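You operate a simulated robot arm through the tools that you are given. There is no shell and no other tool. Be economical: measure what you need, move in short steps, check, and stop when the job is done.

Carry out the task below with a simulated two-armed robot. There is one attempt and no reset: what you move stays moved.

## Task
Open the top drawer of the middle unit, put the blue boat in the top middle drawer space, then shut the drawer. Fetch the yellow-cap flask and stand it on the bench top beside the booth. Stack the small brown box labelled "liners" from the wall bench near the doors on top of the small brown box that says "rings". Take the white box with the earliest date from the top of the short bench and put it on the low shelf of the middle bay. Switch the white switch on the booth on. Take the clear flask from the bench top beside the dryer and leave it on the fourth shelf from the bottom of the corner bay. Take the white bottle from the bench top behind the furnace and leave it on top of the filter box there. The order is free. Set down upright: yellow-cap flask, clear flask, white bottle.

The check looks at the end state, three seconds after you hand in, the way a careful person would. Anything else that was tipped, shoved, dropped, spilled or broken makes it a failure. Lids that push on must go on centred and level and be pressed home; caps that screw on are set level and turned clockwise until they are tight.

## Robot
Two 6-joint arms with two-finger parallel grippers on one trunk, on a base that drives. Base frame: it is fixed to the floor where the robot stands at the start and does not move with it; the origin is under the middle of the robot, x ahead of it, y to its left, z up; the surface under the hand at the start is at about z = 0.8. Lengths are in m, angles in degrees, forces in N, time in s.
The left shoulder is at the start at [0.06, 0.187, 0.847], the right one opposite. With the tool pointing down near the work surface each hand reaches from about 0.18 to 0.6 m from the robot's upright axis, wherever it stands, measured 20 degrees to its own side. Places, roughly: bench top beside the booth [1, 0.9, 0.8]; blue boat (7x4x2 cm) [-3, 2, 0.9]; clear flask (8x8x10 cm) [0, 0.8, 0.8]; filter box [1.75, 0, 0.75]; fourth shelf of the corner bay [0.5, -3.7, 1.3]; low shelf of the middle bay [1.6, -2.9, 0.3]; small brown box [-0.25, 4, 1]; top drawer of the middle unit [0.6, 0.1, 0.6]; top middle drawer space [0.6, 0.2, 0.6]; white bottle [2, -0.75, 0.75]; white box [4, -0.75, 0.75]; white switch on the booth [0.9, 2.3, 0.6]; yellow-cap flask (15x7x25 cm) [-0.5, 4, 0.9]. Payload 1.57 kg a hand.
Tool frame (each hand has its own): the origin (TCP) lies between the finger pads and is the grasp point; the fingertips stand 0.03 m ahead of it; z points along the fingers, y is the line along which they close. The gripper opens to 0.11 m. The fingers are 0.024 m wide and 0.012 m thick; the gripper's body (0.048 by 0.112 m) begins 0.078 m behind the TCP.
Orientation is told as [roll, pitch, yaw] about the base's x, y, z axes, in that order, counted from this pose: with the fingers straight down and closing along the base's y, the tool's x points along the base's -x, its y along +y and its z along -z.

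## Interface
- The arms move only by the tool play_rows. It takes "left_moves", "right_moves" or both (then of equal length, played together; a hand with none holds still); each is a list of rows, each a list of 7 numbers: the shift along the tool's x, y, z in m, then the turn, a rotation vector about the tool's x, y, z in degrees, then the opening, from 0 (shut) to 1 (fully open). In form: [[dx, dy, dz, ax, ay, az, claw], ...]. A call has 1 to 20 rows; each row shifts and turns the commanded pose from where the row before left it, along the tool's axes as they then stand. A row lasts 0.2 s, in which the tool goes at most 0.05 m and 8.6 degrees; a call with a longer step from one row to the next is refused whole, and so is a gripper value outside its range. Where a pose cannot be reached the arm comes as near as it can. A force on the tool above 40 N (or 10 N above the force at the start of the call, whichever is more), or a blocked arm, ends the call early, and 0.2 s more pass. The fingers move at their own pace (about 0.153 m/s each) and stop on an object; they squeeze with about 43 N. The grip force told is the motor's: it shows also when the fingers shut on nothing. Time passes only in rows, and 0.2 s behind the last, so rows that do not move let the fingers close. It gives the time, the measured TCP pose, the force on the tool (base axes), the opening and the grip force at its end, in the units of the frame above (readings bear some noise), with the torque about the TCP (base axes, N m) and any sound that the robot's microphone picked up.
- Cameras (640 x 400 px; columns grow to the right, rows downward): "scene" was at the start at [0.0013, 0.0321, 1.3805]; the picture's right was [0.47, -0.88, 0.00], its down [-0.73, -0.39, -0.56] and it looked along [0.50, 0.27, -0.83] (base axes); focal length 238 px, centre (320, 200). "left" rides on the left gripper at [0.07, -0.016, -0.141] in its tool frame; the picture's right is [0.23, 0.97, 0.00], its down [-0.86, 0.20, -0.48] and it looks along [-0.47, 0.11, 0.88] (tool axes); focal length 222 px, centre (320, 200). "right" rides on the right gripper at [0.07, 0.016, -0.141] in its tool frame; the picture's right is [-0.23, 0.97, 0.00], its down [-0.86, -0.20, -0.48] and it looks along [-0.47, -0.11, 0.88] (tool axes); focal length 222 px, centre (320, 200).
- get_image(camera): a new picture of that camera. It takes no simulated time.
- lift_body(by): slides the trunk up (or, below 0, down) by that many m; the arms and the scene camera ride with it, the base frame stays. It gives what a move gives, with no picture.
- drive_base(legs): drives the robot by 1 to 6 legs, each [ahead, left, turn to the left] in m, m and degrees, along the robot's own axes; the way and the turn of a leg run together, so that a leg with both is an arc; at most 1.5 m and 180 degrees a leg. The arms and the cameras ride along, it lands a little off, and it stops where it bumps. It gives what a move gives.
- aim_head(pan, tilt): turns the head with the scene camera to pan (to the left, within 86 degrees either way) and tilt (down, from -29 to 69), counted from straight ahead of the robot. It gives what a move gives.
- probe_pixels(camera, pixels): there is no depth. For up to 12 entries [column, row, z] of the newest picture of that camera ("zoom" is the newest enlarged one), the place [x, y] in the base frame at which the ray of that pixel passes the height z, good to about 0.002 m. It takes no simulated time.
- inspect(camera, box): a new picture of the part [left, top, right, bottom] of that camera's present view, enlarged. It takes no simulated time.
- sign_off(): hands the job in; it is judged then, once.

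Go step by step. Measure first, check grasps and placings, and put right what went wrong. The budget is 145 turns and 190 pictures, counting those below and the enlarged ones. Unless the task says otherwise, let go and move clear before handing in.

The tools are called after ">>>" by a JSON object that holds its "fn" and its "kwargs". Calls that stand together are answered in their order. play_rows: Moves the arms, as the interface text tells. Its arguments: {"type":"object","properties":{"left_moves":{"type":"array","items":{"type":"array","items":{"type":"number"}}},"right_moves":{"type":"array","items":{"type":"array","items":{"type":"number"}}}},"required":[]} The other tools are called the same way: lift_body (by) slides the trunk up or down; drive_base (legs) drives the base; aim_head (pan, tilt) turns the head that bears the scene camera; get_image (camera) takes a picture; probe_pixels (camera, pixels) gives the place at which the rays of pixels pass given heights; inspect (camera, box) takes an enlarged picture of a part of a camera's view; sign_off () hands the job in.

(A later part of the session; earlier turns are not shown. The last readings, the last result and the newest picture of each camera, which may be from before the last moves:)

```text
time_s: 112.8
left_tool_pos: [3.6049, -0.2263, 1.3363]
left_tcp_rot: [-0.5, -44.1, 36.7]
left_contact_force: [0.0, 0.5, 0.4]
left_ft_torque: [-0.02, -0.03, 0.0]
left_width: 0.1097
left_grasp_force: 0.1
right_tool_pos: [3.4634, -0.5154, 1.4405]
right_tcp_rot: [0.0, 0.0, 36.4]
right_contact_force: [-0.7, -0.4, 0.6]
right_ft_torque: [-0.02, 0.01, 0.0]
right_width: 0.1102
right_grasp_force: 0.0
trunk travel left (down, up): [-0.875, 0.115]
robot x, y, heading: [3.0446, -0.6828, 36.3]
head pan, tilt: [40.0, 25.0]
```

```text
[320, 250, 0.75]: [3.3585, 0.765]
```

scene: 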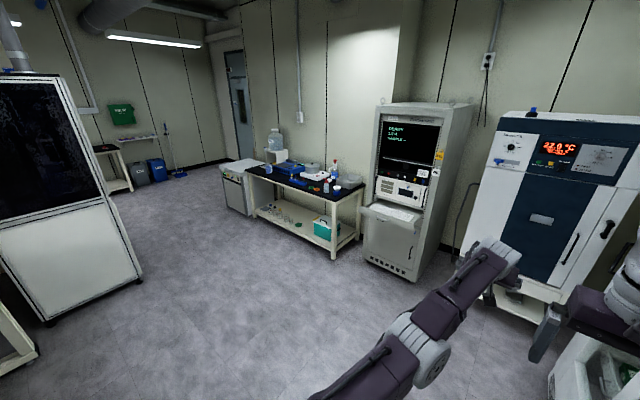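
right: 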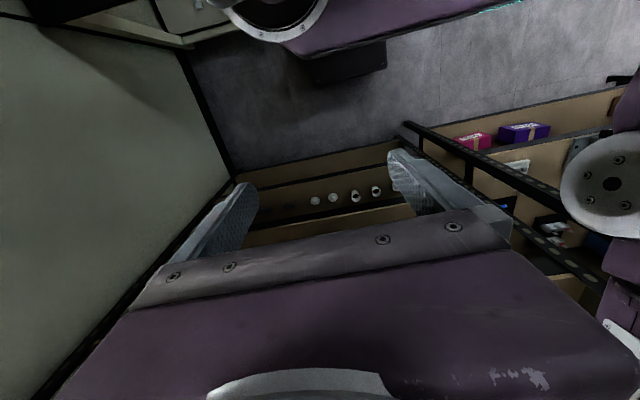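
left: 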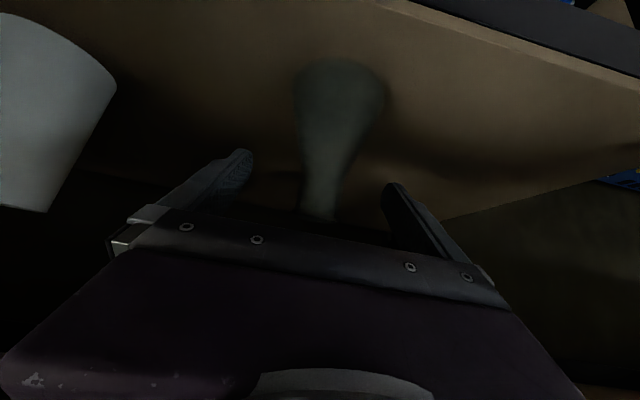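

Probe the far tray bench, and look at the lower right between freezer and oven.

>>> {"fn": "probe_pixels", "kwargs": {"camera": "scene", "pixels": [[245, 172, 0.75], [338, 200, 0.75], [366, 182, 0.75], [278, 160, 0.75], [570, 395, 0.5]]}}

>>> {"fn": "aim_head", "kwargs": {"pan": -40, "tilt": 60}}

>>> {"fn": "get_image", "kwargs": {"camera": "scene"}}

>>> {"fn": "get_image", "kwargs": {"camera": "right"}}

```text
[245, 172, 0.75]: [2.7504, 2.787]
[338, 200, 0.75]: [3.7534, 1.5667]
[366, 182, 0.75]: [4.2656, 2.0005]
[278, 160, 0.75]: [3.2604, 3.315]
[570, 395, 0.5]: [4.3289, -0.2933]
```

```text
time_s: 114.4
left_tool_pos: [3.605, -0.2257, 1.3352]
left_tcp_rot: [-0.6, -44.2, 36.7]
left_contact_force: [-0.5, -0.5, 0.7]
left_ft_torque: [0.0, -0.04, 0.0]
left_width: 0.1101
left_grasp_force: 0.0
right_tool_pos: [3.4628, -0.5166, 1.4403]
right_tcp_rot: [-0.1, 0.0, 36.3]
right_contact_force: [-0.2, 0.1, -1.1]
right_ft_torque: [0.0, 0.02, 0.01]
right_width: 0.11
right_grasp_force: 0.1
trunk travel left (down, up): [-0.875, 0.115]
robot x, y, heading: [3.0434, -0.6808, 36.5]
head pan, tilt: [-40.0, 60.0]
```

```text
132 pictures are left
```

scene: 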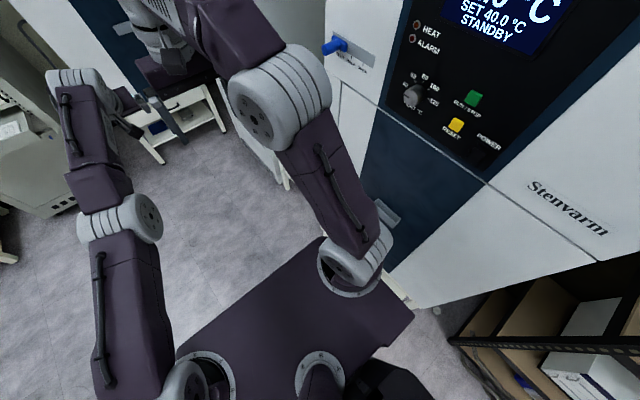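

```text
131 pictures are left
```

right: 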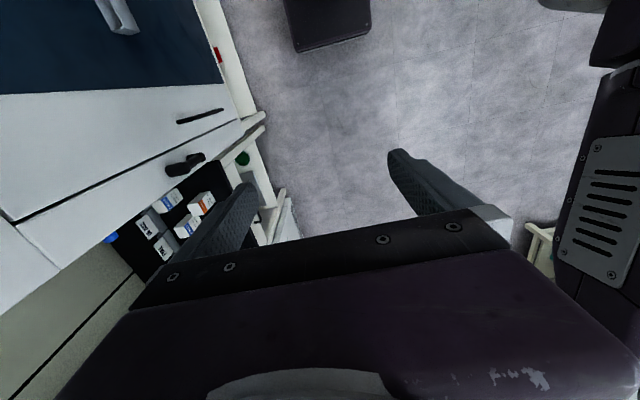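

The right-hand camera shows the short bench between oven and freezer with white labelled boxes (px 160–205,195–245). Drive ahead 0.75, left 0.35, turn right 90° to face it.

>>> {"fn": "drive_base", "kwargs": {"legs": [[0.75, 0.4, 0.5], [0, 0, -90]]}}

>>> {"fn": "aim_head", "kwargs": {"pan": 0, "tilt": 40}}

>>> {"fn": "get_image", "kwargs": {"camera": "scene"}}

>>> {"fn": "probe_pixels", "kwargs": {"camera": "scene", "pixels": [[320, 250, 0.75]]}}

```text
time_s: 122.7
left_tool_pos: [3.8609, -0.4776, 1.336]
left_tcp_rot: [-0.6, -44.2, -53.6]
left_contact_force: [-0.9, 0.7, -0.2]
left_ft_torque: [-0.01, -0.01, -0.01]
left_width: 0.1103
left_grasp_force: 0.0
right_tool_pos: [3.5714, -0.3335, 1.4402]
right_tcp_rot: [0.0, 0.0, -54.1]
right_contact_force: [0.2, 0.0, 0.0]
right_ft_torque: [0.03, -0.03, -0.02]
right_width: 0.1101
right_grasp_force: 0.0
trunk travel left (down, up): [-0.875, 0.115]
robot x, y, heading: [3.4079, 0.0857, -53.9]
head pan, tilt: [-40.0, 60.0]
```

```text
time_s: 123.8
left_tool_pos: [3.8598, -0.4787, 1.3355]
left_tcp_rot: [-0.6, -44.1, -53.6]
left_contact_force: [0.9, 0.4, -1.3]
left_ft_torque: [0.0, -0.02, -0.03]
left_width: 0.1099
left_grasp_force: 0.0
right_tool_pos: [3.571, -0.3341, 1.4409]
right_tcp_rot: [-0.1, 0.0, -54.1]
right_contact_force: [0.1, 0.4, -0.1]
right_ft_torque: [-0.01, -0.04, 0.02]
right_width: 0.1098
right_grasp_force: 0.0
trunk travel left (down, up): [-0.875, 0.115]
robot x, y, heading: [3.4112, 0.0888, -54.1]
head pan, tilt: [0.0, 40.0]
```

```text
130 pictures are left
```

scene: 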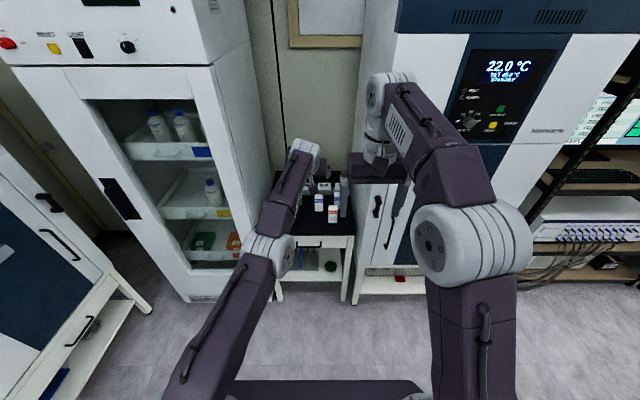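

```text
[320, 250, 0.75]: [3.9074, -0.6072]
```

Boxes at px (320–340,185–220). Zoom in to read.

>>> {"fn": "inspect", "kwargs": {"camera": "scene", "box": [280, 160, 360, 240]}}

>>> {"fn": "probe_pixels", "kwargs": {"camera": "scene", "pixels": [[310, 237, 0.75], [333, 221, 0.75], [319, 210, 0.75], [277, 200, 0.75], [350, 237, 0.75]]}}

>>> {"fn": "inspect", "kwargs": {"camera": "right", "box": [100, 100, 500, 350]}}

>>> {"fn": "inspect", "kwargs": {"camera": "left", "box": [0, 0, 640, 400]}}

```text
5.00 times, centred on (320, 200) of scene
```

zoom: 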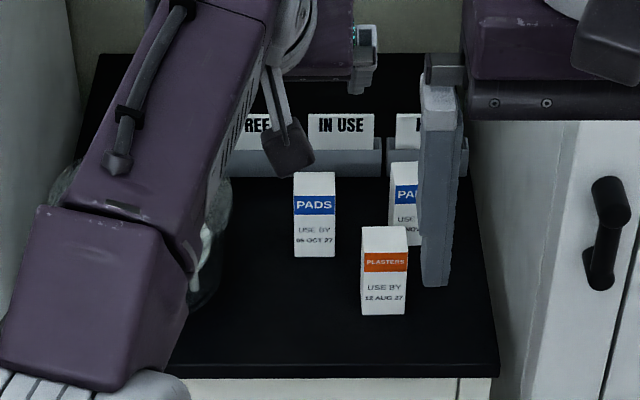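

```text
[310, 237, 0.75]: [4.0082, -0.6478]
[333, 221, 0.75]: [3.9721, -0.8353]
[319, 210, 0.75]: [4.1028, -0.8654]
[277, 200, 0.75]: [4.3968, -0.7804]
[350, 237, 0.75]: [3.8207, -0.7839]
```

```text
1.60 times, centred on (300, 225) of right
```

zoom: 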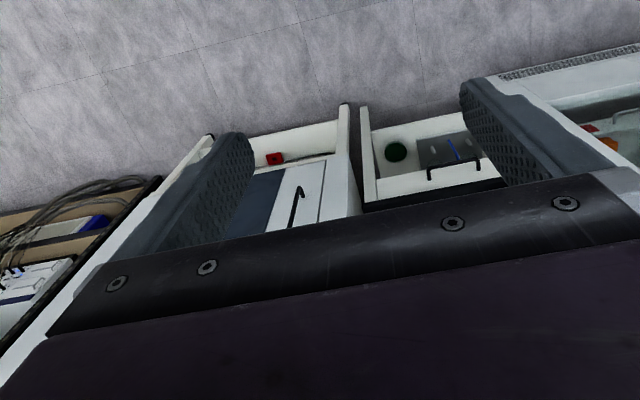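

```text
1.00 times, centred on (320, 200) of left (not enlarged: the box is as wide or as high as the picture)
```

zoom: 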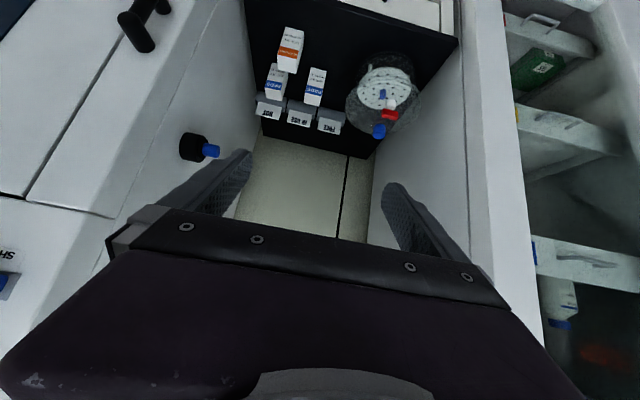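

Three boxes: PADS "?? OCT 27", PLASTERS "12 AUG 27" and another "?? NOV…" hidden behind the right finger; a glass jar on the left. Move the right hand aside and read.

>>> {"fn": "play_rows", "kwargs": {"right_moves": [[0.045, 0, 0, 0, 0, 0, 1], [0.045, 0, 0, 0, 0, 0, 1], [0.045, 0, 0, 0, 0, 0, 1], [0, -0.04, 0, 0, 0, 0, 1], [0, -0.04, 0, 0, 0, 0, 1], [0, -0.04, 0, 0, 0, 0, 1]]}}

>>> {"fn": "inspect", "kwargs": {"camera": "scene", "box": [310, 180, 350, 225]}}

>>> {"fn": "inspect", "kwargs": {"camera": "scene", "box": [280, 160, 380, 240]}}

```text
time_s: 125.2
left_tool_pos: [3.86, -0.4771, 1.3358]
left_tcp_rot: [-0.5, -44.2, -53.7]
left_contact_force: [0.7, -0.2, 0.5]
left_ft_torque: [0.0, -0.01, 0.0]
left_width: 0.11
left_grasp_force: 0.1
right_tool_pos: [3.3934, -0.2964, 1.4413]
right_tcp_rot: [0.0, 0.0, -54.0]
right_contact_force: [0.1, -0.4, -0.4]
right_ft_torque: [0.0, -0.01, -0.01]
right_width: 0.1099
right_grasp_force: 0.1
trunk travel left (down, up): [-0.875, 0.115]
robot x, y, heading: [3.41, 0.0836, -53.8]
head pan, tilt: [0.0, 40.0]
```

```text
8.89 times, centred on (330, 202) of scene
```

zoom: 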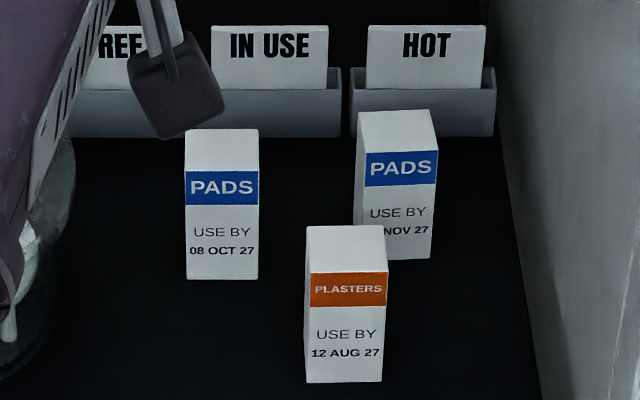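

```text
5.00 times, centred on (330, 200) of scene
```

zoom: 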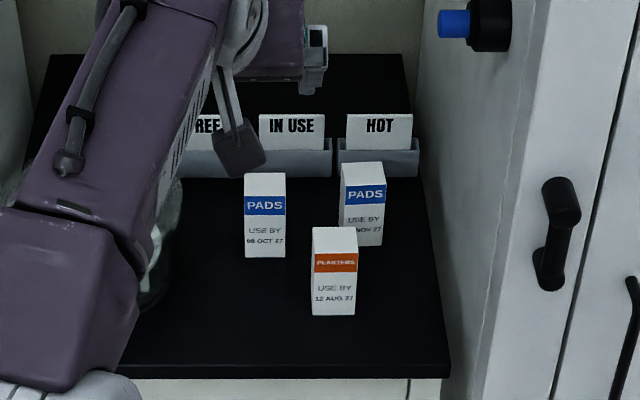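

Earliest is PLASTERS 12 AUG 27 (front box, base at d≈2.676, l≈−3.05). Lower the trunk 0.45 and align the left hand (45° pitch) with it.

>>> {"fn": "lift_body", "kwargs": {"by": -0.43}}

>>> {"fn": "drive_base", "kwargs": {"legs": [[0.1, -0.12, 0.7]]}}

>>> {"fn": "aim_head", "kwargs": {"pan": 0, "tilt": 40}}

>>> {"fn": "get_image", "kwargs": {"camera": "scene"}}

>>> {"fn": "get_image", "kwargs": {"camera": "left"}}

>>> {"fn": "probe_pixels", "kwargs": {"camera": "scene", "pixels": [[320, 250, 0.75]]}}

```text
refused: -0.43 is not a number from -0.4 to 0.4
```

```text
time_s: 126.6
left_tool_pos: [3.8307, -0.6202, 1.3364]
left_tcp_rot: [-0.8, -44.3, -52.7]
left_contact_force: [-0.2, 0.6, -0.2]
left_ft_torque: [0.0, 0.0, -0.06]
left_width: 0.1101
left_grasp_force: 0.0
right_tool_pos: [3.3621, -0.4447, 1.4405]
right_tcp_rot: [-0.2, 0.0, -53.4]
right_contact_force: [-0.2, 1.3, 0.2]
right_ft_torque: [-0.02, 0.03, 0.01]
right_width: 0.11
right_grasp_force: 0.1
trunk travel left (down, up): [-0.875, 0.115]
robot x, y, heading: [3.371, -0.0666, -53.1]
head pan, tilt: [0.0, 40.0]
```

```text
time_s: 127.2
left_tool_pos: [3.8307, -0.6221, 1.3367]
left_tcp_rot: [-0.7, -44.3, -52.9]
left_contact_force: [-0.2, -0.4, -1.5]
left_ft_torque: [0.0, -0.02, 0.02]
left_width: 0.1101
left_grasp_force: 0.0
right_tool_pos: [3.3626, -0.4459, 1.4424]
right_tcp_rot: [-0.1, -0.1, -53.3]
right_contact_force: [0.1, 0.2, -0.1]
right_ft_torque: [-0.04, 0.0, 0.0]
right_width: 0.11
right_grasp_force: 0.0
trunk travel left (down, up): [-0.875, 0.115]
robot x, y, heading: [3.3728, -0.0697, -53.4]
head pan, tilt: [0.0, 40.0]
```

```text
124 pictures are left
```

scene: 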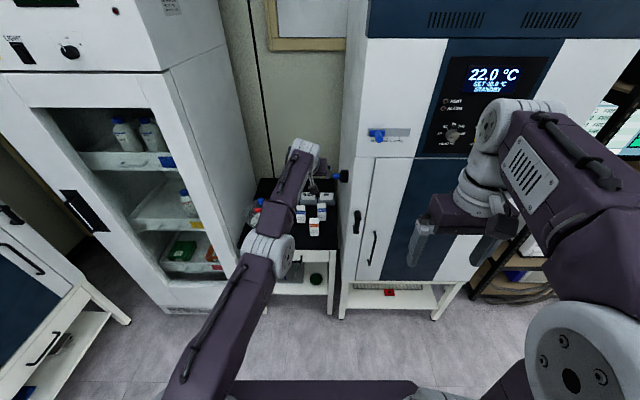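

```text
123 pictures are left
```

left: 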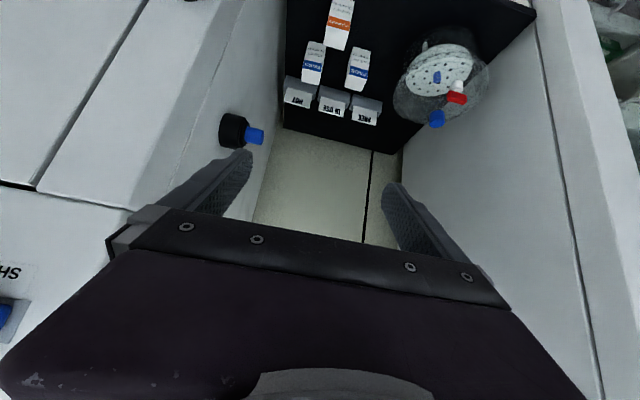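

```text
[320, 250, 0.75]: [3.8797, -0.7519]
```

Box base is now at px (314,236). Lower the trunk 0.4, then the arm, staying in front of the bench.

>>> {"fn": "probe_pixels", "kwargs": {"camera": "scene", "pixels": [[314, 236, 0.75], [314, 236, 0.73], [314, 219, 0.83], [300, 257, 0.75]]}}

>>> {"fn": "lift_body", "kwargs": {"by": -0.4}}

>>> {"fn": "play_rows", "kwargs": {"left_moves": [[0.021, 0, 0.021, 0, 0, 0, 0.7], [0.021, 0, 0.021, 0, 0, 0, 0.7], [0.021, 0, 0.021, 0, 0, 0, 0.7], [0, 0, 0, 0, 0, 0, 0.7]]}}

>>> {"fn": "get_image", "kwargs": {"camera": "scene"}}

>>> {"fn": "get_image", "kwargs": {"camera": "left"}}

```text
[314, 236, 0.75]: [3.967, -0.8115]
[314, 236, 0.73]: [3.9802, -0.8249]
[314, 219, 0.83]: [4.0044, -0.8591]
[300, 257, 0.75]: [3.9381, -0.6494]
```

```text
time_s: 131.0
left_tool_pos: [3.8301, -0.6237, 0.9353]
left_tcp_rot: [-0.6, -44.1, -52.7]
left_contact_force: [0.0, 0.5, 0.4]
left_ft_torque: [0.02, -0.03, -0.02]
left_width: 0.1102
left_grasp_force: 0.1
right_tool_pos: [3.3627, -0.4469, 1.0418]
right_tcp_rot: [-0.1, 0.1, -53.3]
right_contact_force: [0.4, -0.3, 0.5]
right_ft_torque: [-0.01, 0.03, -0.05]
right_width: 0.1102
right_grasp_force: 0.0
trunk travel left (down, up): [-0.475, 0.515]
robot x, y, heading: [3.3717, -0.0663, -53.2]
head pan, tilt: [0.0, 40.0]
```

```text
time_s: 132.0
left_tool_pos: [3.836, -0.6416, 0.8501]
left_tcp_rot: [-0.5, -44.0, -52.9]
left_contact_force: [0.5, 0.3, -0.2]
left_ft_torque: [0.01, 0.01, -0.01]
left_width: 0.0773
left_grasp_force: 0.0
left hand out of reach, approached as far as the arm can: row 1, 2, 3
right_tool_pos: [3.3617, -0.4477, 1.0414]
right_tcp_rot: [-0.2, -0.1, -53.3]
right_contact_force: [-0.1, -0.6, 0.4]
right_ft_torque: [0.0, 0.02, 0.01]
right_width: 0.1098
right_grasp_force: 0.1
trunk travel left (down, up): [-0.475, 0.515]
robot x, y, heading: [3.3736, -0.0692, -53.5]
head pan, tilt: [0.0, 40.0]
```

```text
122 pictures are left
```

scene: 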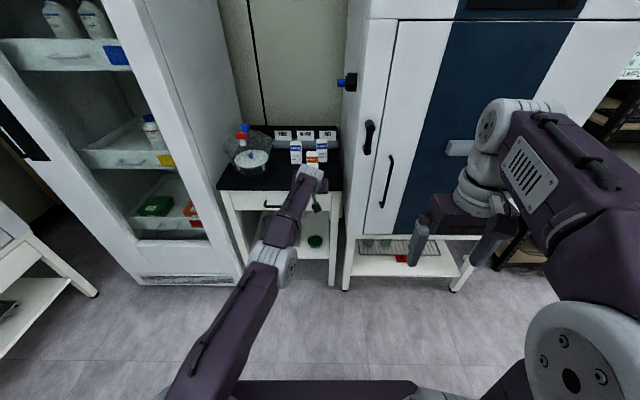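

```text
121 pictures are left
```

left: 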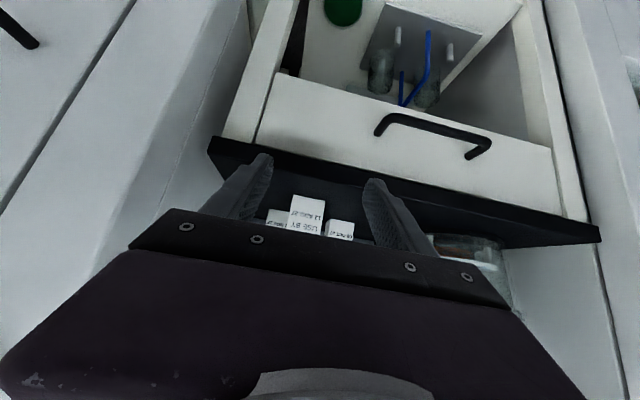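

Box is centred between fingers (px 307 vs 317). Lower 0.05 and drive ahead 0.16 then check.

>>> {"fn": "lift_body", "kwargs": {"by": -0.05}}

>>> {"fn": "drive_base", "kwargs": {"legs": [[0.16, 0, 0]]}}

>>> {"fn": "get_image", "kwargs": {"camera": "left"}}

>>> {"fn": "get_image", "kwargs": {"camera": "scene"}}

>>> {"fn": "inspect", "kwargs": {"camera": "scene", "box": [220, 120, 380, 240]}}

```text
time_s: 132.9
left_tool_pos: [3.8366, -0.6416, 0.8006]
left_tcp_rot: [-0.4, -44.1, -52.9]
left_contact_force: [0.0, 0.0, 0.0]
left_ft_torque: [-0.02, -0.03, 0.03]
left_width: 0.0767
left_grasp_force: 0.0
right_tool_pos: [3.3626, -0.448, 0.9904]
right_tcp_rot: [0.0, 0.0, -53.2]
right_contact_force: [-0.9, 0.2, -0.2]
right_ft_torque: [0.0, -0.01, 0.02]
right_width: 0.1103
right_grasp_force: 0.1
trunk travel left (down, up): [-0.425, 0.565]
robot x, y, heading: [3.3701, -0.0655, -53.1]
head pan, tilt: [0.0, 40.0]
```

```text
time_s: 134.0
left_tool_pos: [3.8731, -0.6942, 0.8009]
left_tcp_rot: [-0.3, -42.7, -53.0]
left_contact_force: [-4.6, 12.1, 4.5]
left_ft_torque: [-0.03, 0.17, -0.42]
left_width: 0.0737
left_grasp_force: 0.1
right_tool_pos: [3.4046, -0.5036, 0.9926]
right_tcp_rot: [-0.1, 0.0, -53.2]
right_contact_force: [-0.6, 0.7, 0.6]
right_ft_torque: [0.02, -0.03, -0.01]
right_width: 0.11
right_grasp_force: 0.1
trunk travel left (down, up): [-0.425, 0.565]
robot x, y, heading: [3.4151, -0.123, -53.4]
head pan, tilt: [0.0, 40.0]
stopped in leg 1: the force on the tool passed its limit at 152 N (the readings are from after the stop); the commanded pose is now the measured one
```

```text
120 pictures are left
```

left: 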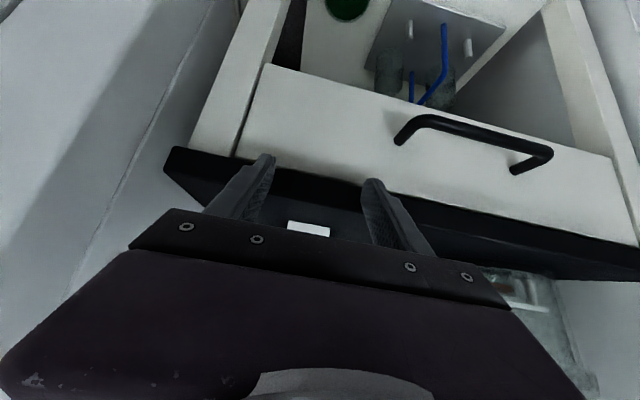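

```text
119 pictures are left
```

scene: 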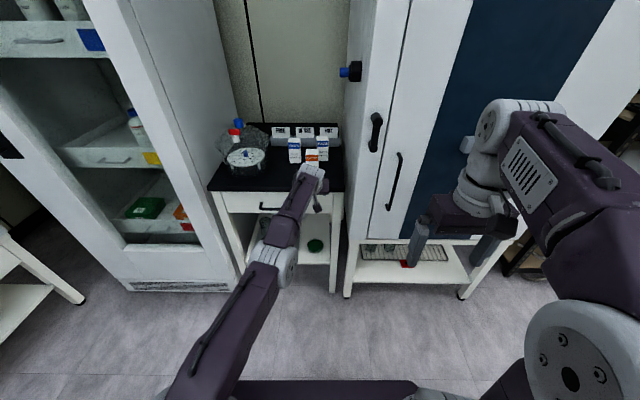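

```text
3.33 times, centred on (300, 180) of scene
```

zoom: 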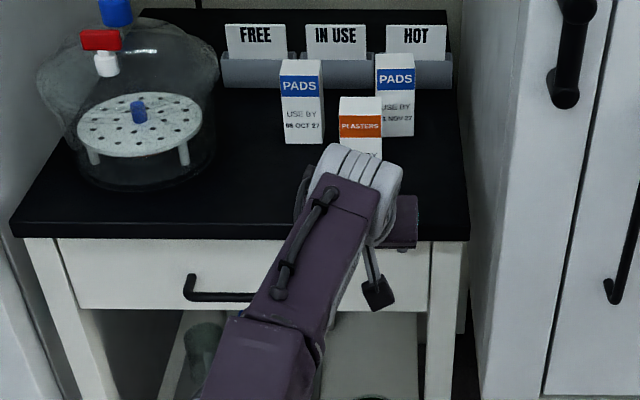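

The fingertips touched the bench's front edge (tips at z≈0.778), so the top is higher than 0.75. Back off, raise, and triangulate.

>>> {"fn": "probe_pixels", "kwargs": {"camera": "scene", "pixels": [[294, 191, 0.75], [294, 191, 0.8], [312, 167, 0.8], [312, 167, 0.83], [294, 163, 0.8], [278, 161, 0.9]]}}

>>> {"fn": "drive_base", "kwargs": {"legs": [[-0.03, 0, 0]]}}

>>> {"fn": "lift_body", "kwargs": {"by": 0.07}}

>>> {"fn": "get_image", "kwargs": {"camera": "scene"}}

>>> {"fn": "inspect", "kwargs": {"camera": "scene", "box": [240, 120, 360, 210]}}

```text
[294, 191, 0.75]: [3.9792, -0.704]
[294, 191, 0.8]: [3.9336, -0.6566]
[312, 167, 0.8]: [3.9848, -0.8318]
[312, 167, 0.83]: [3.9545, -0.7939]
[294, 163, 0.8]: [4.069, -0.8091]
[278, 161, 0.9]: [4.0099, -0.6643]
```

```text
time_s: 134.8
left_tool_pos: [3.8547, -0.6718, 0.8008]
left_tcp_rot: [-0.4, -42.7, -53.3]
left_contact_force: [0.2, 0.5, -0.1]
left_ft_torque: [-0.02, -0.02, -0.03]
left_width: 0.077
left_grasp_force: 0.2
right_tool_pos: [3.3866, -0.4802, 0.9904]
right_tcp_rot: [-0.1, -0.1, -53.2]
right_contact_force: [-0.4, 0.1, 0.3]
right_ft_torque: [-0.06, 0.0, -0.05]
right_width: 0.11
right_grasp_force: 0.0
trunk travel left (down, up): [-0.425, 0.565]
robot x, y, heading: [3.399, -0.1023, -53.2]
head pan, tilt: [0.0, 40.0]
```

```text
time_s: 135.9
left_tool_pos: [3.8549, -0.6719, 0.8689]
left_tcp_rot: [-0.4, -42.6, -53.3]
left_contact_force: [-0.1, -0.4, 0.3]
left_ft_torque: [0.0, 0.02, 0.04]
left_width: 0.0767
left_grasp_force: 0.2
right_tool_pos: [3.3856, -0.4804, 1.0603]
right_tcp_rot: [0.0, 0.0, -53.1]
right_contact_force: [-0.1, -0.4, 0.8]
right_ft_torque: [0.0, -0.01, -0.01]
right_width: 0.1102
right_grasp_force: 0.0
trunk travel left (down, up): [-0.495, 0.495]
robot x, y, heading: [3.3997, -0.0998, -53.0]
head pan, tilt: [0.0, 40.0]
```

```text
117 pictures are left
```

scene: 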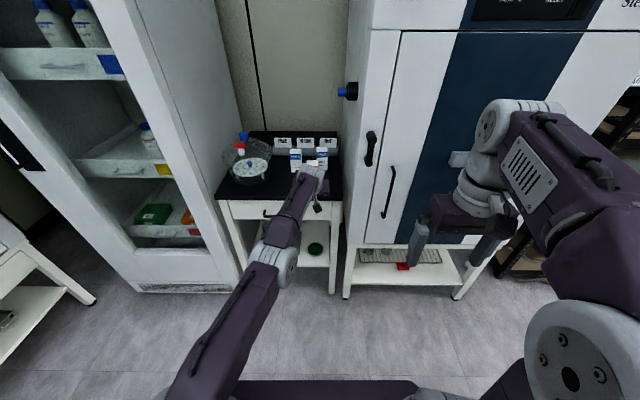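

```text
4.44 times, centred on (300, 165) of scene
```

zoom: 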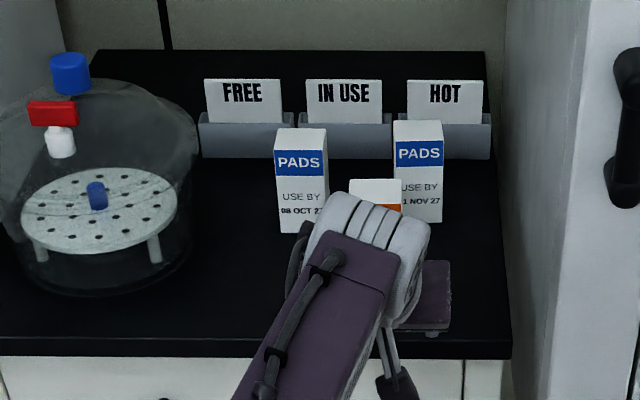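

Bench top ≈0.78, box centre ≈(d 2.68, l −3.02). Lower to TCP z≈0.832 and drive ahead 0.12, then check alignment.

>>> {"fn": "lift_body", "kwargs": {"by": -0.035}}

>>> {"fn": "play_rows", "kwargs": {"left_moves": [[0, -0.004, 0, 0, 0, 0, 0.7]]}}

>>> {"fn": "drive_base", "kwargs": {"legs": [[0.11, 0, 0]]}}

>>> {"fn": "get_image", "kwargs": {"camera": "left"}}

>>> {"fn": "inspect", "kwargs": {"camera": "scene", "box": [240, 100, 360, 190]}}

```text
time_s: 136.7
left_tool_pos: [3.8549, -0.6707, 0.8347]
left_tcp_rot: [-0.5, -42.5, -53.2]
left_contact_force: [-0.3, -0.1, 0.0]
left_ft_torque: [0.03, 0.07, -0.03]
left_width: 0.0772
left_grasp_force: 0.0
right_tool_pos: [3.3869, -0.4812, 1.0272]
right_tcp_rot: [0.0, 0.0, -53.1]
right_contact_force: [0.1, 0.2, 0.2]
right_ft_torque: [-0.01, 0.01, 0.01]
right_width: 0.11
right_grasp_force: 0.1
trunk travel left (down, up): [-0.46, 0.53]
robot x, y, heading: [3.3971, -0.0991, -53.1]
head pan, tilt: [0.0, 40.0]
```

```text
time_s: 137.1
left_tool_pos: [3.8505, -0.6743, 0.8339]
left_tcp_rot: [-0.4, -42.6, -53.2]
left_contact_force: [0.8, 0.6, 0.2]
left_ft_torque: [0.02, 0.02, -0.06]
left_width: 0.0769
left_grasp_force: 0.0
right_tool_pos: [3.387, -0.4801, 1.0253]
right_tcp_rot: [0.0, 0.1, -53.2]
right_contact_force: [-0.2, 0.2, 0.1]
right_ft_torque: [0.0, -0.01, 0.04]
right_width: 0.1099
right_grasp_force: 0.1
trunk travel left (down, up): [-0.46, 0.53]
robot x, y, heading: [3.3963, -0.1014, -53.1]
head pan, tilt: [0.0, 40.0]
```

```text
time_s: 138.3
left_tool_pos: [3.9178, -0.7622, 0.8332]
left_tcp_rot: [-0.4, -42.5, -53.1]
left_contact_force: [0.9, -0.2, 0.2]
left_ft_torque: [0.0, -0.03, 0.02]
left_width: 0.077
left_grasp_force: 0.2
right_tool_pos: [3.4538, -0.5697, 1.0246]
right_tcp_rot: [0.1, 0.1, -53.2]
right_contact_force: [0.0, -0.2, 0.1]
right_ft_torque: [0.03, 0.04, 0.02]
right_width: 0.11
right_grasp_force: 0.1
trunk travel left (down, up): [-0.46, 0.53]
robot x, y, heading: [3.4632, -0.1936, -53.2]
head pan, tilt: [0.0, 40.0]
```

```text
115 pictures are left
```

left: 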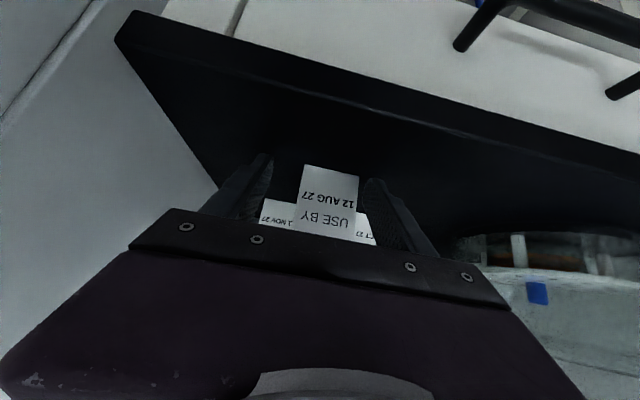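

```text
4.44 times, centred on (300, 145) of scene
```

zoom: 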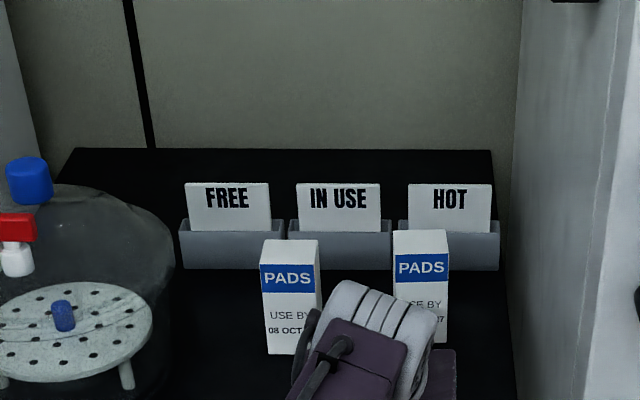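

Box sits between the fingers (298–358 vs 270–365). Nudge +y 4 mm, drive 0.058, close.

>>> {"fn": "play_rows", "kwargs": {"left_moves": [[0, 0.004, 0, 0, 0, 0, 0.7]]}}

>>> {"fn": "drive_base", "kwargs": {"legs": [[0.058, 0, 0]]}}

>>> {"fn": "play_rows", "kwargs": {"left_moves": [[0, 0, 0, 0, 0, 0, 0.2], [0, 0, 0, 0, 0, 0, 0], [0, 0, 0, 0, 0, 0, 0]]}}

>>> {"fn": "get_image", "kwargs": {"camera": "left"}}

```text
time_s: 138.7
left_tool_pos: [3.9213, -0.7596, 0.8338]
left_tcp_rot: [-0.3, -42.6, -53.1]
left_contact_force: [0.4, 0.0, -1.1]
left_ft_torque: [-0.01, -0.03, 0.02]
left_width: 0.0768
left_grasp_force: 0.1
right_tool_pos: [3.4541, -0.5681, 1.025]
right_tcp_rot: [0.0, 0.0, -53.2]
right_contact_force: [-0.2, 1.2, -0.1]
right_ft_torque: [0.01, 0.0, 0.01]
right_width: 0.1102
right_grasp_force: 0.1
trunk travel left (down, up): [-0.46, 0.53]
robot x, y, heading: [3.462, -0.188, -53.2]
head pan, tilt: [0.0, 40.0]
```

```text
time_s: 139.7
left_tool_pos: [3.9568, -0.8073, 0.8333]
left_tcp_rot: [-0.4, -42.5, -53.1]
left_contact_force: [-0.6, -1.1, 0.6]
left_ft_torque: [0.0, -0.01, -0.06]
left_width: 0.077
left_grasp_force: 0.0
right_tool_pos: [3.4894, -0.617, 1.0257]
right_tcp_rot: [0.0, 0.2, -53.2]
right_contact_force: [-0.4, -0.4, -0.1]
right_ft_torque: [0.03, -0.01, -0.04]
right_width: 0.1097
right_grasp_force: 0.0
trunk travel left (down, up): [-0.46, 0.53]
robot x, y, heading: [3.5003, -0.2387, -53.2]
head pan, tilt: [0.0, 40.0]
```

```text
time_s: 140.5
left_tool_pos: [3.9551, -0.8059, 0.8355]
left_tcp_rot: [-0.4, -42.6, -53.2]
left_contact_force: [-0.1, -0.3, 0.1]
left_ft_torque: [0.01, -0.01, 0.02]
left_width: 0.0492
left_grasp_force: 43.1
right_tool_pos: [3.4882, -0.6162, 1.0263]
right_tcp_rot: [-0.1, 0.0, -53.1]
right_contact_force: [0.2, 0.6, 0.8]
right_ft_torque: [0.04, -0.02, -0.02]
right_width: 0.11
right_grasp_force: 0.1
trunk travel left (down, up): [-0.46, 0.53]
robot x, y, heading: [3.4975, -0.2341, -53.1]
head pan, tilt: [0.0, 40.0]
```

```text
113 pictures are left
```

left: 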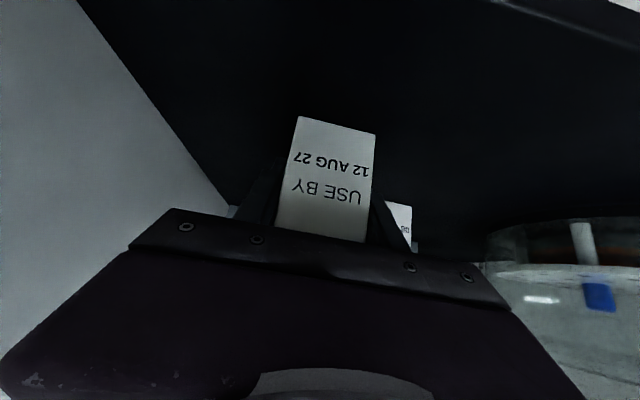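

Gripped (0.049 wide). Lift by the trunk and back off.

>>> {"fn": "lift_body", "kwargs": {"by": 0.12}}

>>> {"fn": "drive_base", "kwargs": {"legs": [[-0.45, 0, 0]]}}

>>> {"fn": "get_image", "kwargs": {"camera": "scene"}}

>>> {"fn": "inspect", "kwargs": {"camera": "scene", "box": [220, 140, 360, 260]}}

>>> {"fn": "get_image", "kwargs": {"camera": "left"}}

```text
time_s: 142.0
left_tool_pos: [3.9556, -0.8064, 0.9535]
left_tcp_rot: [-0.4, -42.5, -53.1]
left_contact_force: [0.1, -0.2, -0.2]
left_ft_torque: [0.0, -0.01, 0.01]
left_width: 0.0489
left_grasp_force: 42.9
right_tool_pos: [3.4892, -0.6166, 1.1454]
right_tcp_rot: [-0.1, 0.1, -53.2]
right_contact_force: [0.2, 0.0, -0.3]
right_ft_torque: [-0.01, -0.01, 0.0]
right_width: 0.1098
right_grasp_force: 0.1
trunk travel left (down, up): [-0.58, 0.41]
robot x, y, heading: [3.4985, -0.2366, -53.3]
head pan, tilt: [0.0, 40.0]
```

```text
time_s: 144.7
left_tool_pos: [3.6861, -0.4446, 0.9546]
left_tcp_rot: [-0.3, -42.6, -53.0]
left_contact_force: [-0.3, -0.2, -0.2]
left_ft_torque: [-0.01, 0.05, 0.0]
left_width: 0.0492
left_grasp_force: 43.1
right_tool_pos: [3.2174, -0.2546, 1.1458]
right_tcp_rot: [-0.1, 0.1, -53.1]
right_contact_force: [0.3, 0.2, -0.2]
right_ft_torque: [-0.01, -0.01, 0.03]
right_width: 0.1098
right_grasp_force: 0.0
trunk travel left (down, up): [-0.58, 0.41]
robot x, y, heading: [3.2278, 0.1313, -53.3]
head pan, tilt: [0.0, 40.0]
```

```text
112 pictures are left
```

scene: 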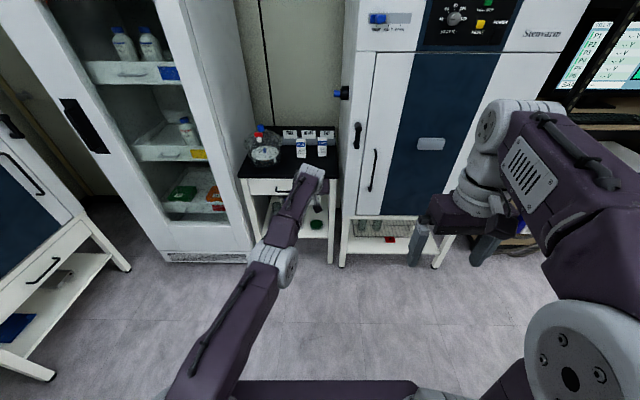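

```text
3.33 times, centred on (290, 200) of scene
```

zoom: 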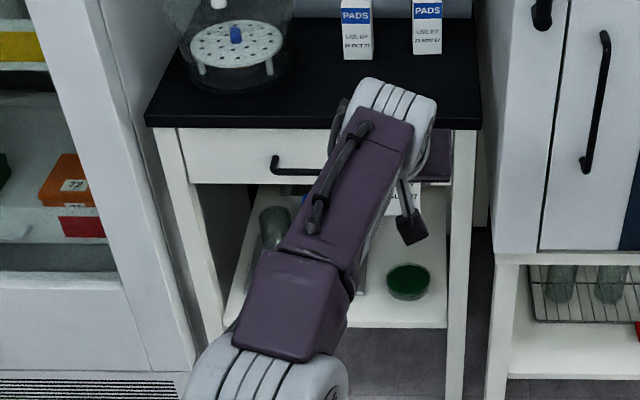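

```text
110 pictures are left
```

left: 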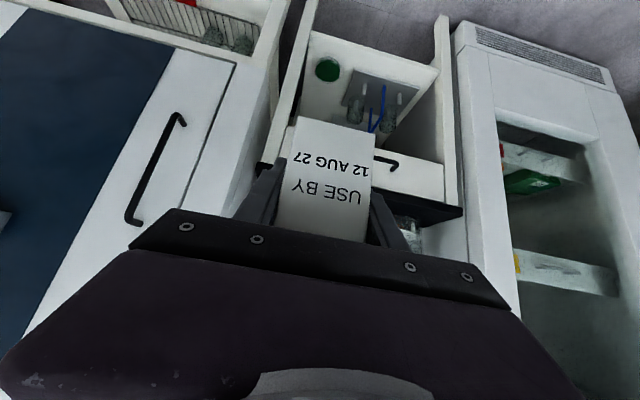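

Box is held; the other PADS boxes are untouched. Travel back down the aisle to the middle bay.

>>> {"fn": "drive_base", "kwargs": {"legs": [[0, 0, -90], [0.9, 0.55, 0.3], [1.4, 0, 0], [0.85, -0.3, 0], [0, 0, 90]]}}

>>> {"fn": "aim_head", "kwargs": {"pan": 5, "tilt": 40}}

>>> {"fn": "get_image", "kwargs": {"camera": "scene"}}

>>> {"fn": "probe_pixels", "kwargs": {"camera": "scene", "pixels": [[320, 250, 0.3]]}}

```text
time_s: 168.7
left_tool_pos: [1.2646, -2.4547, 0.9537]
left_tcp_rot: [-0.5, -42.5, -54.5]
left_contact_force: [1.1, 0.1, -1.2]
left_ft_torque: [0.0, 0.01, -0.01]
left_width: 0.0491
left_grasp_force: 43.1
right_tool_pos: [0.8029, -2.2535, 1.1447]
right_tcp_rot: [-0.1, 0.1, -54.5]
right_contact_force: [-1.1, 0.2, 0.5]
right_ft_torque: [-0.01, -0.03, 0.0]
right_width: 0.1101
right_grasp_force: 0.0
trunk travel left (down, up): [-0.58, 0.41]
robot x, y, heading: [0.8209, -1.873, -54.4]
head pan, tilt: [0.0, 40.0]
```

```text
time_s: 169.3
left_tool_pos: [1.2659, -2.4548, 0.9542]
left_tcp_rot: [-0.4, -42.7, -54.4]
left_contact_force: [0.4, -0.4, -0.4]
left_ft_torque: [0.03, -0.03, 0.01]
left_width: 0.0493
left_grasp_force: 42.8
right_tool_pos: [0.8022, -2.2534, 1.1462]
right_tcp_rot: [-0.1, 0.2, -54.5]
right_contact_force: [0.2, -0.3, 0.6]
right_ft_torque: [-0.04, 0.01, -0.02]
right_width: 0.1097
right_grasp_force: 0.1
trunk travel left (down, up): [-0.58, 0.41]
robot x, y, heading: [0.8172, -1.8727, -54.5]
head pan, tilt: [5.0, 40.0]
```

```text
109 pictures are left
```

scene: 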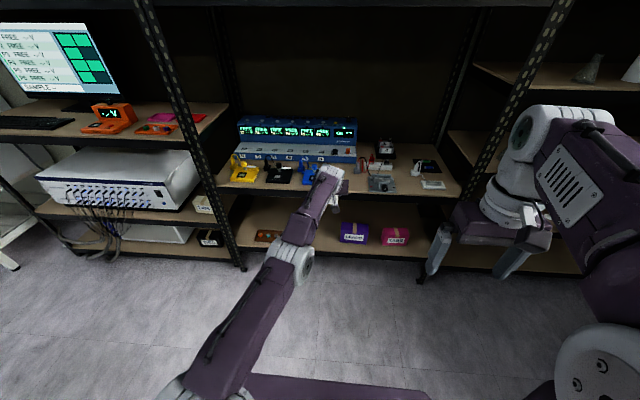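

```text
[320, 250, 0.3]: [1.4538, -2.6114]
```

Middle bay low shelf: brown block (267,236), purple box (353,232), pink (395,236); free gap around px 312. Probe.

>>> {"fn": "probe_pixels", "kwargs": {"camera": "scene", "pixels": [[312, 254, 0.3], [312, 240, 0.3], [280, 240, 0.3], [341, 242, 0.3], [300, 205, 0.3], [243, 262, 0.0], [320, 193, 0.6], [243, 200, 0.6], [455, 195, 0.6]]}}

>>> {"fn": "inspect", "kwargs": {"camera": "scene", "box": [210, 140, 450, 290]}}

```text
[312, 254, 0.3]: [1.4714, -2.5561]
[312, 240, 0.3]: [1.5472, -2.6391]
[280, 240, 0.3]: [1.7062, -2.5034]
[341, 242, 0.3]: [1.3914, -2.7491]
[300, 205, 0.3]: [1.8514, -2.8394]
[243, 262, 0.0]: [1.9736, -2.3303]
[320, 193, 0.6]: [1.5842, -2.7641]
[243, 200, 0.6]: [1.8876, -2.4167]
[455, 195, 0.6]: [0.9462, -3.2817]
```

```text
2.67 times, centred on (330, 215) of scene
```

zoom: 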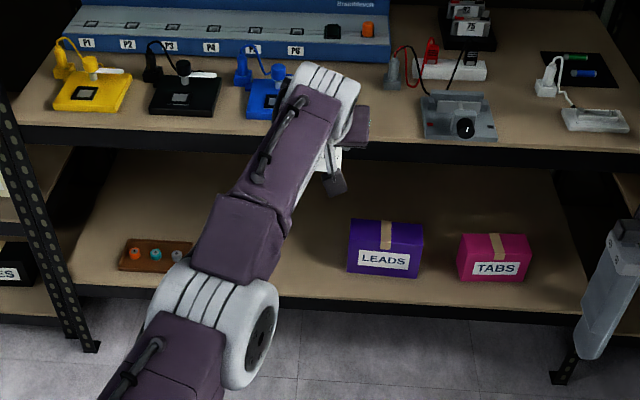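

Using the known front line l≈−2.99, low shelf z≈0.22 and next shelf ≈0.72. Target d≈−0.33, l≈−3.09. Align left 0.11 with +1.4° turn, and lower the trunk.

>>> {"fn": "drive_base", "kwargs": {"legs": [[0, 0.112, 1.4]]}}

>>> {"fn": "lift_body", "kwargs": {"by": -0.4}}

>>> {"fn": "lift_body", "kwargs": {"by": -0.15}}

>>> {"fn": "get_image", "kwargs": {"camera": "scene"}}

>>> {"fn": "get_image", "kwargs": {"camera": "left"}}

>>> {"fn": "probe_pixels", "kwargs": {"camera": "scene", "pixels": [[320, 250, 0.3]]}}

```text
time_s: 170.5
left_tool_pos: [1.369, -2.3771, 0.9544]
left_tcp_rot: [-0.3, -42.6, -53.0]
left_contact_force: [-0.6, -0.5, 0.0]
left_ft_torque: [-0.05, -0.03, 0.0]
left_width: 0.0492
left_grasp_force: 43.2
right_tool_pos: [0.9019, -2.188, 1.1458]
right_tcp_rot: [0.0, 0.1, -53.1]
right_contact_force: [0.5, 1.0, 0.9]
right_ft_torque: [0.03, -0.01, 0.05]
right_width: 0.1101
right_grasp_force: 0.1
trunk travel left (down, up): [-0.58, 0.41]
robot x, y, heading: [0.913, -1.8059, -53.4]
head pan, tilt: [5.0, 40.0]
```

```text
time_s: 174.3
left_tool_pos: [1.3689, -2.3762, 0.5527]
left_tcp_rot: [-0.4, -42.6, -53.0]
left_contact_force: [-0.2, 0.3, 0.5]
left_ft_torque: [0.02, 0.0, 0.0]
left_width: 0.0492
left_grasp_force: 42.5
right_tool_pos: [0.9017, -2.1874, 0.7444]
right_tcp_rot: [-0.2, 0.2, -53.0]
right_contact_force: [-0.3, 0.4, -0.9]
right_ft_torque: [0.03, -0.02, -0.02]
right_width: 0.1101
right_grasp_force: 0.2
trunk travel left (down, up): [-0.18, 0.81]
robot x, y, heading: [0.9136, -1.8054, -53.1]
head pan, tilt: [5.0, 40.0]
```

```text
time_s: 176.1
left_tool_pos: [1.3682, -2.377, 0.4045]
left_tcp_rot: [-0.4, -42.7, -53.0]
left_contact_force: [0.2, 0.1, -0.5]
left_ft_torque: [-0.01, -0.01, 0.03]
left_width: 0.0489
left_grasp_force: 43.2
right_tool_pos: [0.9022, -2.1874, 0.5961]
right_tcp_rot: [0.0, 0.1, -53.1]
right_contact_force: [0.4, -0.7, -0.8]
right_ft_torque: [-0.03, -0.01, -0.01]
right_width: 0.1101
right_grasp_force: 0.1
trunk travel left (down, up): [-0.03, 0.96]
robot x, y, heading: [0.9099, -1.8092, -52.9]
head pan, tilt: [5.0, 40.0]
```

```text
107 pictures are left
```

scene: 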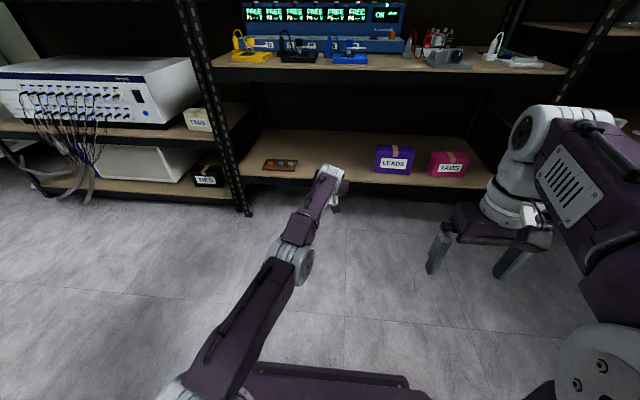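

```text
106 pictures are left
```

left: 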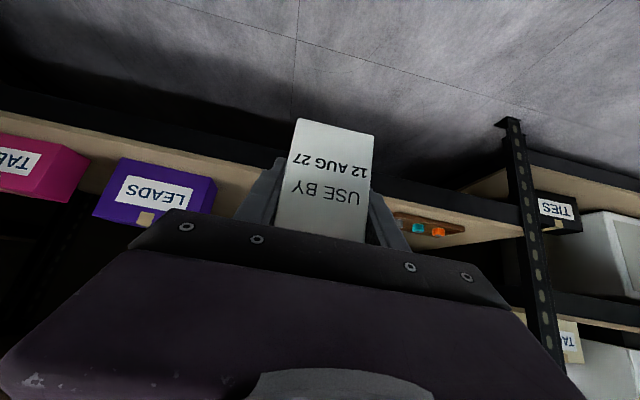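

```text
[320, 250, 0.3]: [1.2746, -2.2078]
```

Probe shelf front edge (≈(300,181)) and boxes in this low view to triangulate.

>>> {"fn": "inspect", "kwargs": {"camera": "scene", "box": [220, 110, 460, 230]}}

>>> {"fn": "probe_pixels", "kwargs": {"camera": "scene", "pixels": [[300, 184, 0.2], [300, 184, 0.25], [300, 184, 0.3], [375, 172, 0.25], [298, 172, 0.25], [243, 215, 0.0]]}}

>>> {"fn": "probe_pixels", "kwargs": {"camera": "left", "pixels": [[230, 157, 0.2], [230, 157, 0.25], [230, 157, 0.3], [470, 206, 0.2], [470, 206, 0.25], [470, 206, 0.3]]}}

```text
2.67 times, centred on (340, 170) of scene
```

zoom: 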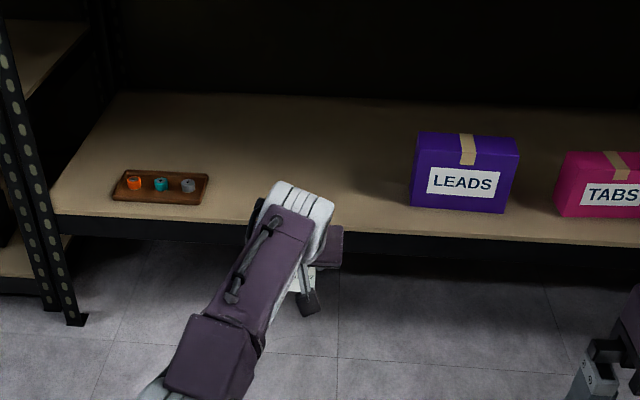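

```text
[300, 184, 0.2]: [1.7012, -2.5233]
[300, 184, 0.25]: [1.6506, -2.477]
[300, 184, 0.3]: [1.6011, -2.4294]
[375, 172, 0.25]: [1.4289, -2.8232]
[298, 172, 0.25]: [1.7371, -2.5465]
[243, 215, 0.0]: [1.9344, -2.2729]
```

```text
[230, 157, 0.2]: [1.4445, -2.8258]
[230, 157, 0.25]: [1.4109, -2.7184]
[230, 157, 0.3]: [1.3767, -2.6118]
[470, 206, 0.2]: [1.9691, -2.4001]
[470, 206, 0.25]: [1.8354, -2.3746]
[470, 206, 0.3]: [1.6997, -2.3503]
```

Cameras agree on shelf z≈0.25, front l≈−3.02. Box bottom is at ~0.35; drive ahead 0.39 to bring it over the shelf.

>>> {"fn": "drive_base", "kwargs": {"legs": [[0.39, 0, -0.1]]}}

>>> {"fn": "get_image", "kwargs": {"camera": "scene"}}

>>> {"fn": "get_image", "kwargs": {"camera": "left"}}

```text
time_s: 178.6
left_tool_pos: [1.6034, -2.6892, 0.4038]
left_tcp_rot: [-0.3, -42.6, -53.0]
left_contact_force: [-0.3, -0.4, -1.3]
left_ft_torque: [-0.02, -0.02, -0.02]
left_width: 0.0492
left_grasp_force: 43.6
right_tool_pos: [1.1372, -2.4992, 0.5961]
right_tcp_rot: [-0.2, 0.0, -53.1]
right_contact_force: [-0.4, 0.2, 0.3]
right_ft_torque: [0.0, -0.02, 0.0]
right_width: 0.1102
right_grasp_force: 0.1
trunk travel left (down, up): [-0.03, 0.96]
robot x, y, heading: [1.1397, -2.1246, -53.0]
head pan, tilt: [5.0, 40.0]
```

```text
104 pictures are left
```

scene: 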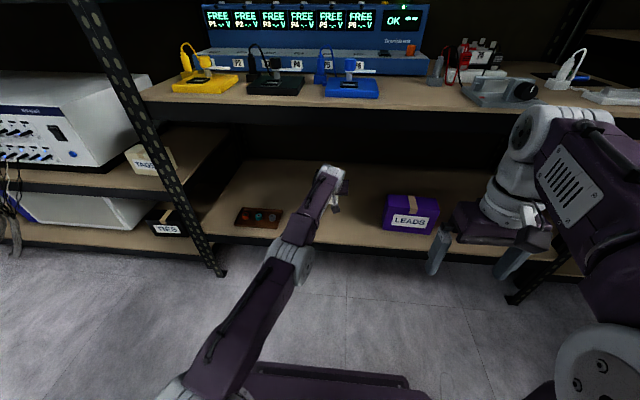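

```text
103 pictures are left
```

left: 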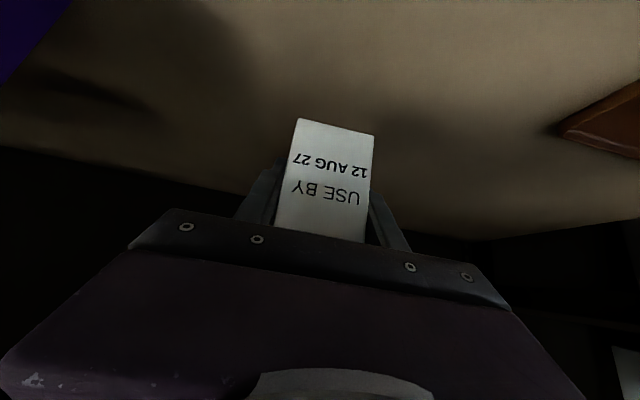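

Well over the shelf. Lower 0.06, then feel for contact.

>>> {"fn": "play_rows", "kwargs": {"left_moves": [[0.0135, 0, 0.0147, 0, 0, 0, 0], [0.0135, 0, 0.0147, 0, 0, 0, 0], [0.0135, 0, 0.0147, 0, 0, 0, 0], [0, 0, 0, 0, 0, 0, 0]]}}

>>> {"fn": "play_rows", "kwargs": {"left_moves": [[0.0034, 0, 0.0037, 0, 0, 0, 0], [0.0034, 0, 0.0037, 0, 0, 0, 0], [0, 0, 0, 0, 0, 0, 0]]}}

>>> {"fn": "play_rows", "kwargs": {"left_moves": [[0.0034, 0, 0.0037, 0, 0, 0, 0], [0.0034, 0, 0.0037, 0, 0, 0, 0], [0, 0, 0, 0, 0, 0, 0]]}}

>>> {"fn": "get_image", "kwargs": {"camera": "left"}}

```text
time_s: 179.6
left_tool_pos: [1.6031, -2.6936, 0.3445]
left_tcp_rot: [-0.4, -42.5, -53.0]
left_contact_force: [-0.3, 0.3, -0.6]
left_ft_torque: [0.01, 0.01, 0.02]
left_width: 0.0492
left_grasp_force: 42.9
left hand out of reach, approached as far as the arm can: row 2
right_tool_pos: [1.136, -2.499, 0.5955]
right_tcp_rot: [-0.1, 0.1, -53.1]
right_contact_force: [0.3, 0.8, 0.6]
right_ft_torque: [-0.03, 0.02, 0.02]
right_width: 0.1103
right_grasp_force: 0.0
trunk travel left (down, up): [-0.03, 0.96]
robot x, y, heading: [1.1432, -2.1203, -53.1]
head pan, tilt: [5.0, 40.0]
```

```text
time_s: 180.3
left_tool_pos: [1.6044, -2.6947, 0.3349]
left_tcp_rot: [-0.3, -42.4, -53.0]
left_contact_force: [-0.3, -0.6, 0.0]
left_ft_torque: [-0.03, -0.01, 0.02]
left_width: 0.0493
left_grasp_force: 43.2
right_tool_pos: [1.1355, -2.4994, 0.5958]
right_tcp_rot: [0.0, 0.1, -53.2]
right_contact_force: [0.0, 0.7, 0.2]
right_ft_torque: [0.01, -0.01, 0.01]
right_width: 0.1099
right_grasp_force: 0.2
trunk travel left (down, up): [-0.03, 0.96]
robot x, y, heading: [1.147, -2.1202, -53.4]
head pan, tilt: [5.0, 40.0]
```

```text
time_s: 181.2
left_tool_pos: [1.6044, -2.6956, 0.3328]
left_tcp_rot: [-0.5, -43.3, -53.0]
left_contact_force: [0.7, 0.6, 34.4]
left_ft_torque: [1.17, 0.39, 0.0]
left_width: 0.0495
left_grasp_force: 43.0
right_tool_pos: [1.1352, -2.4978, 0.5974]
right_tcp_rot: [-0.1, -0.2, -53.2]
right_contact_force: [0.2, -0.2, -0.2]
right_ft_torque: [0.0, -0.01, 0.03]
right_width: 0.1099
right_grasp_force: 0.1
trunk travel left (down, up): [-0.03, 0.96]
robot x, y, heading: [1.144, -2.1192, -53.0]
head pan, tilt: [5.0, 40.0]
```

```text
102 pictures are left
```

left: 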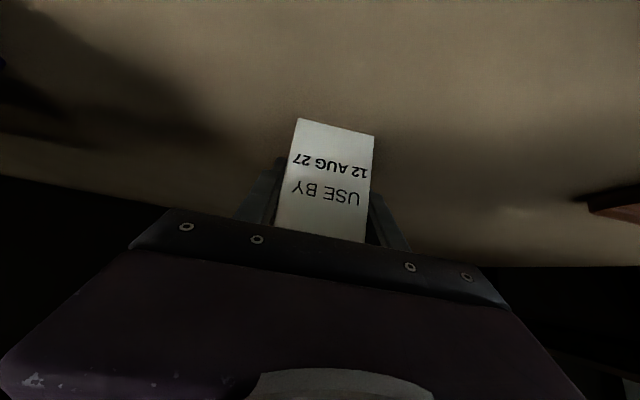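

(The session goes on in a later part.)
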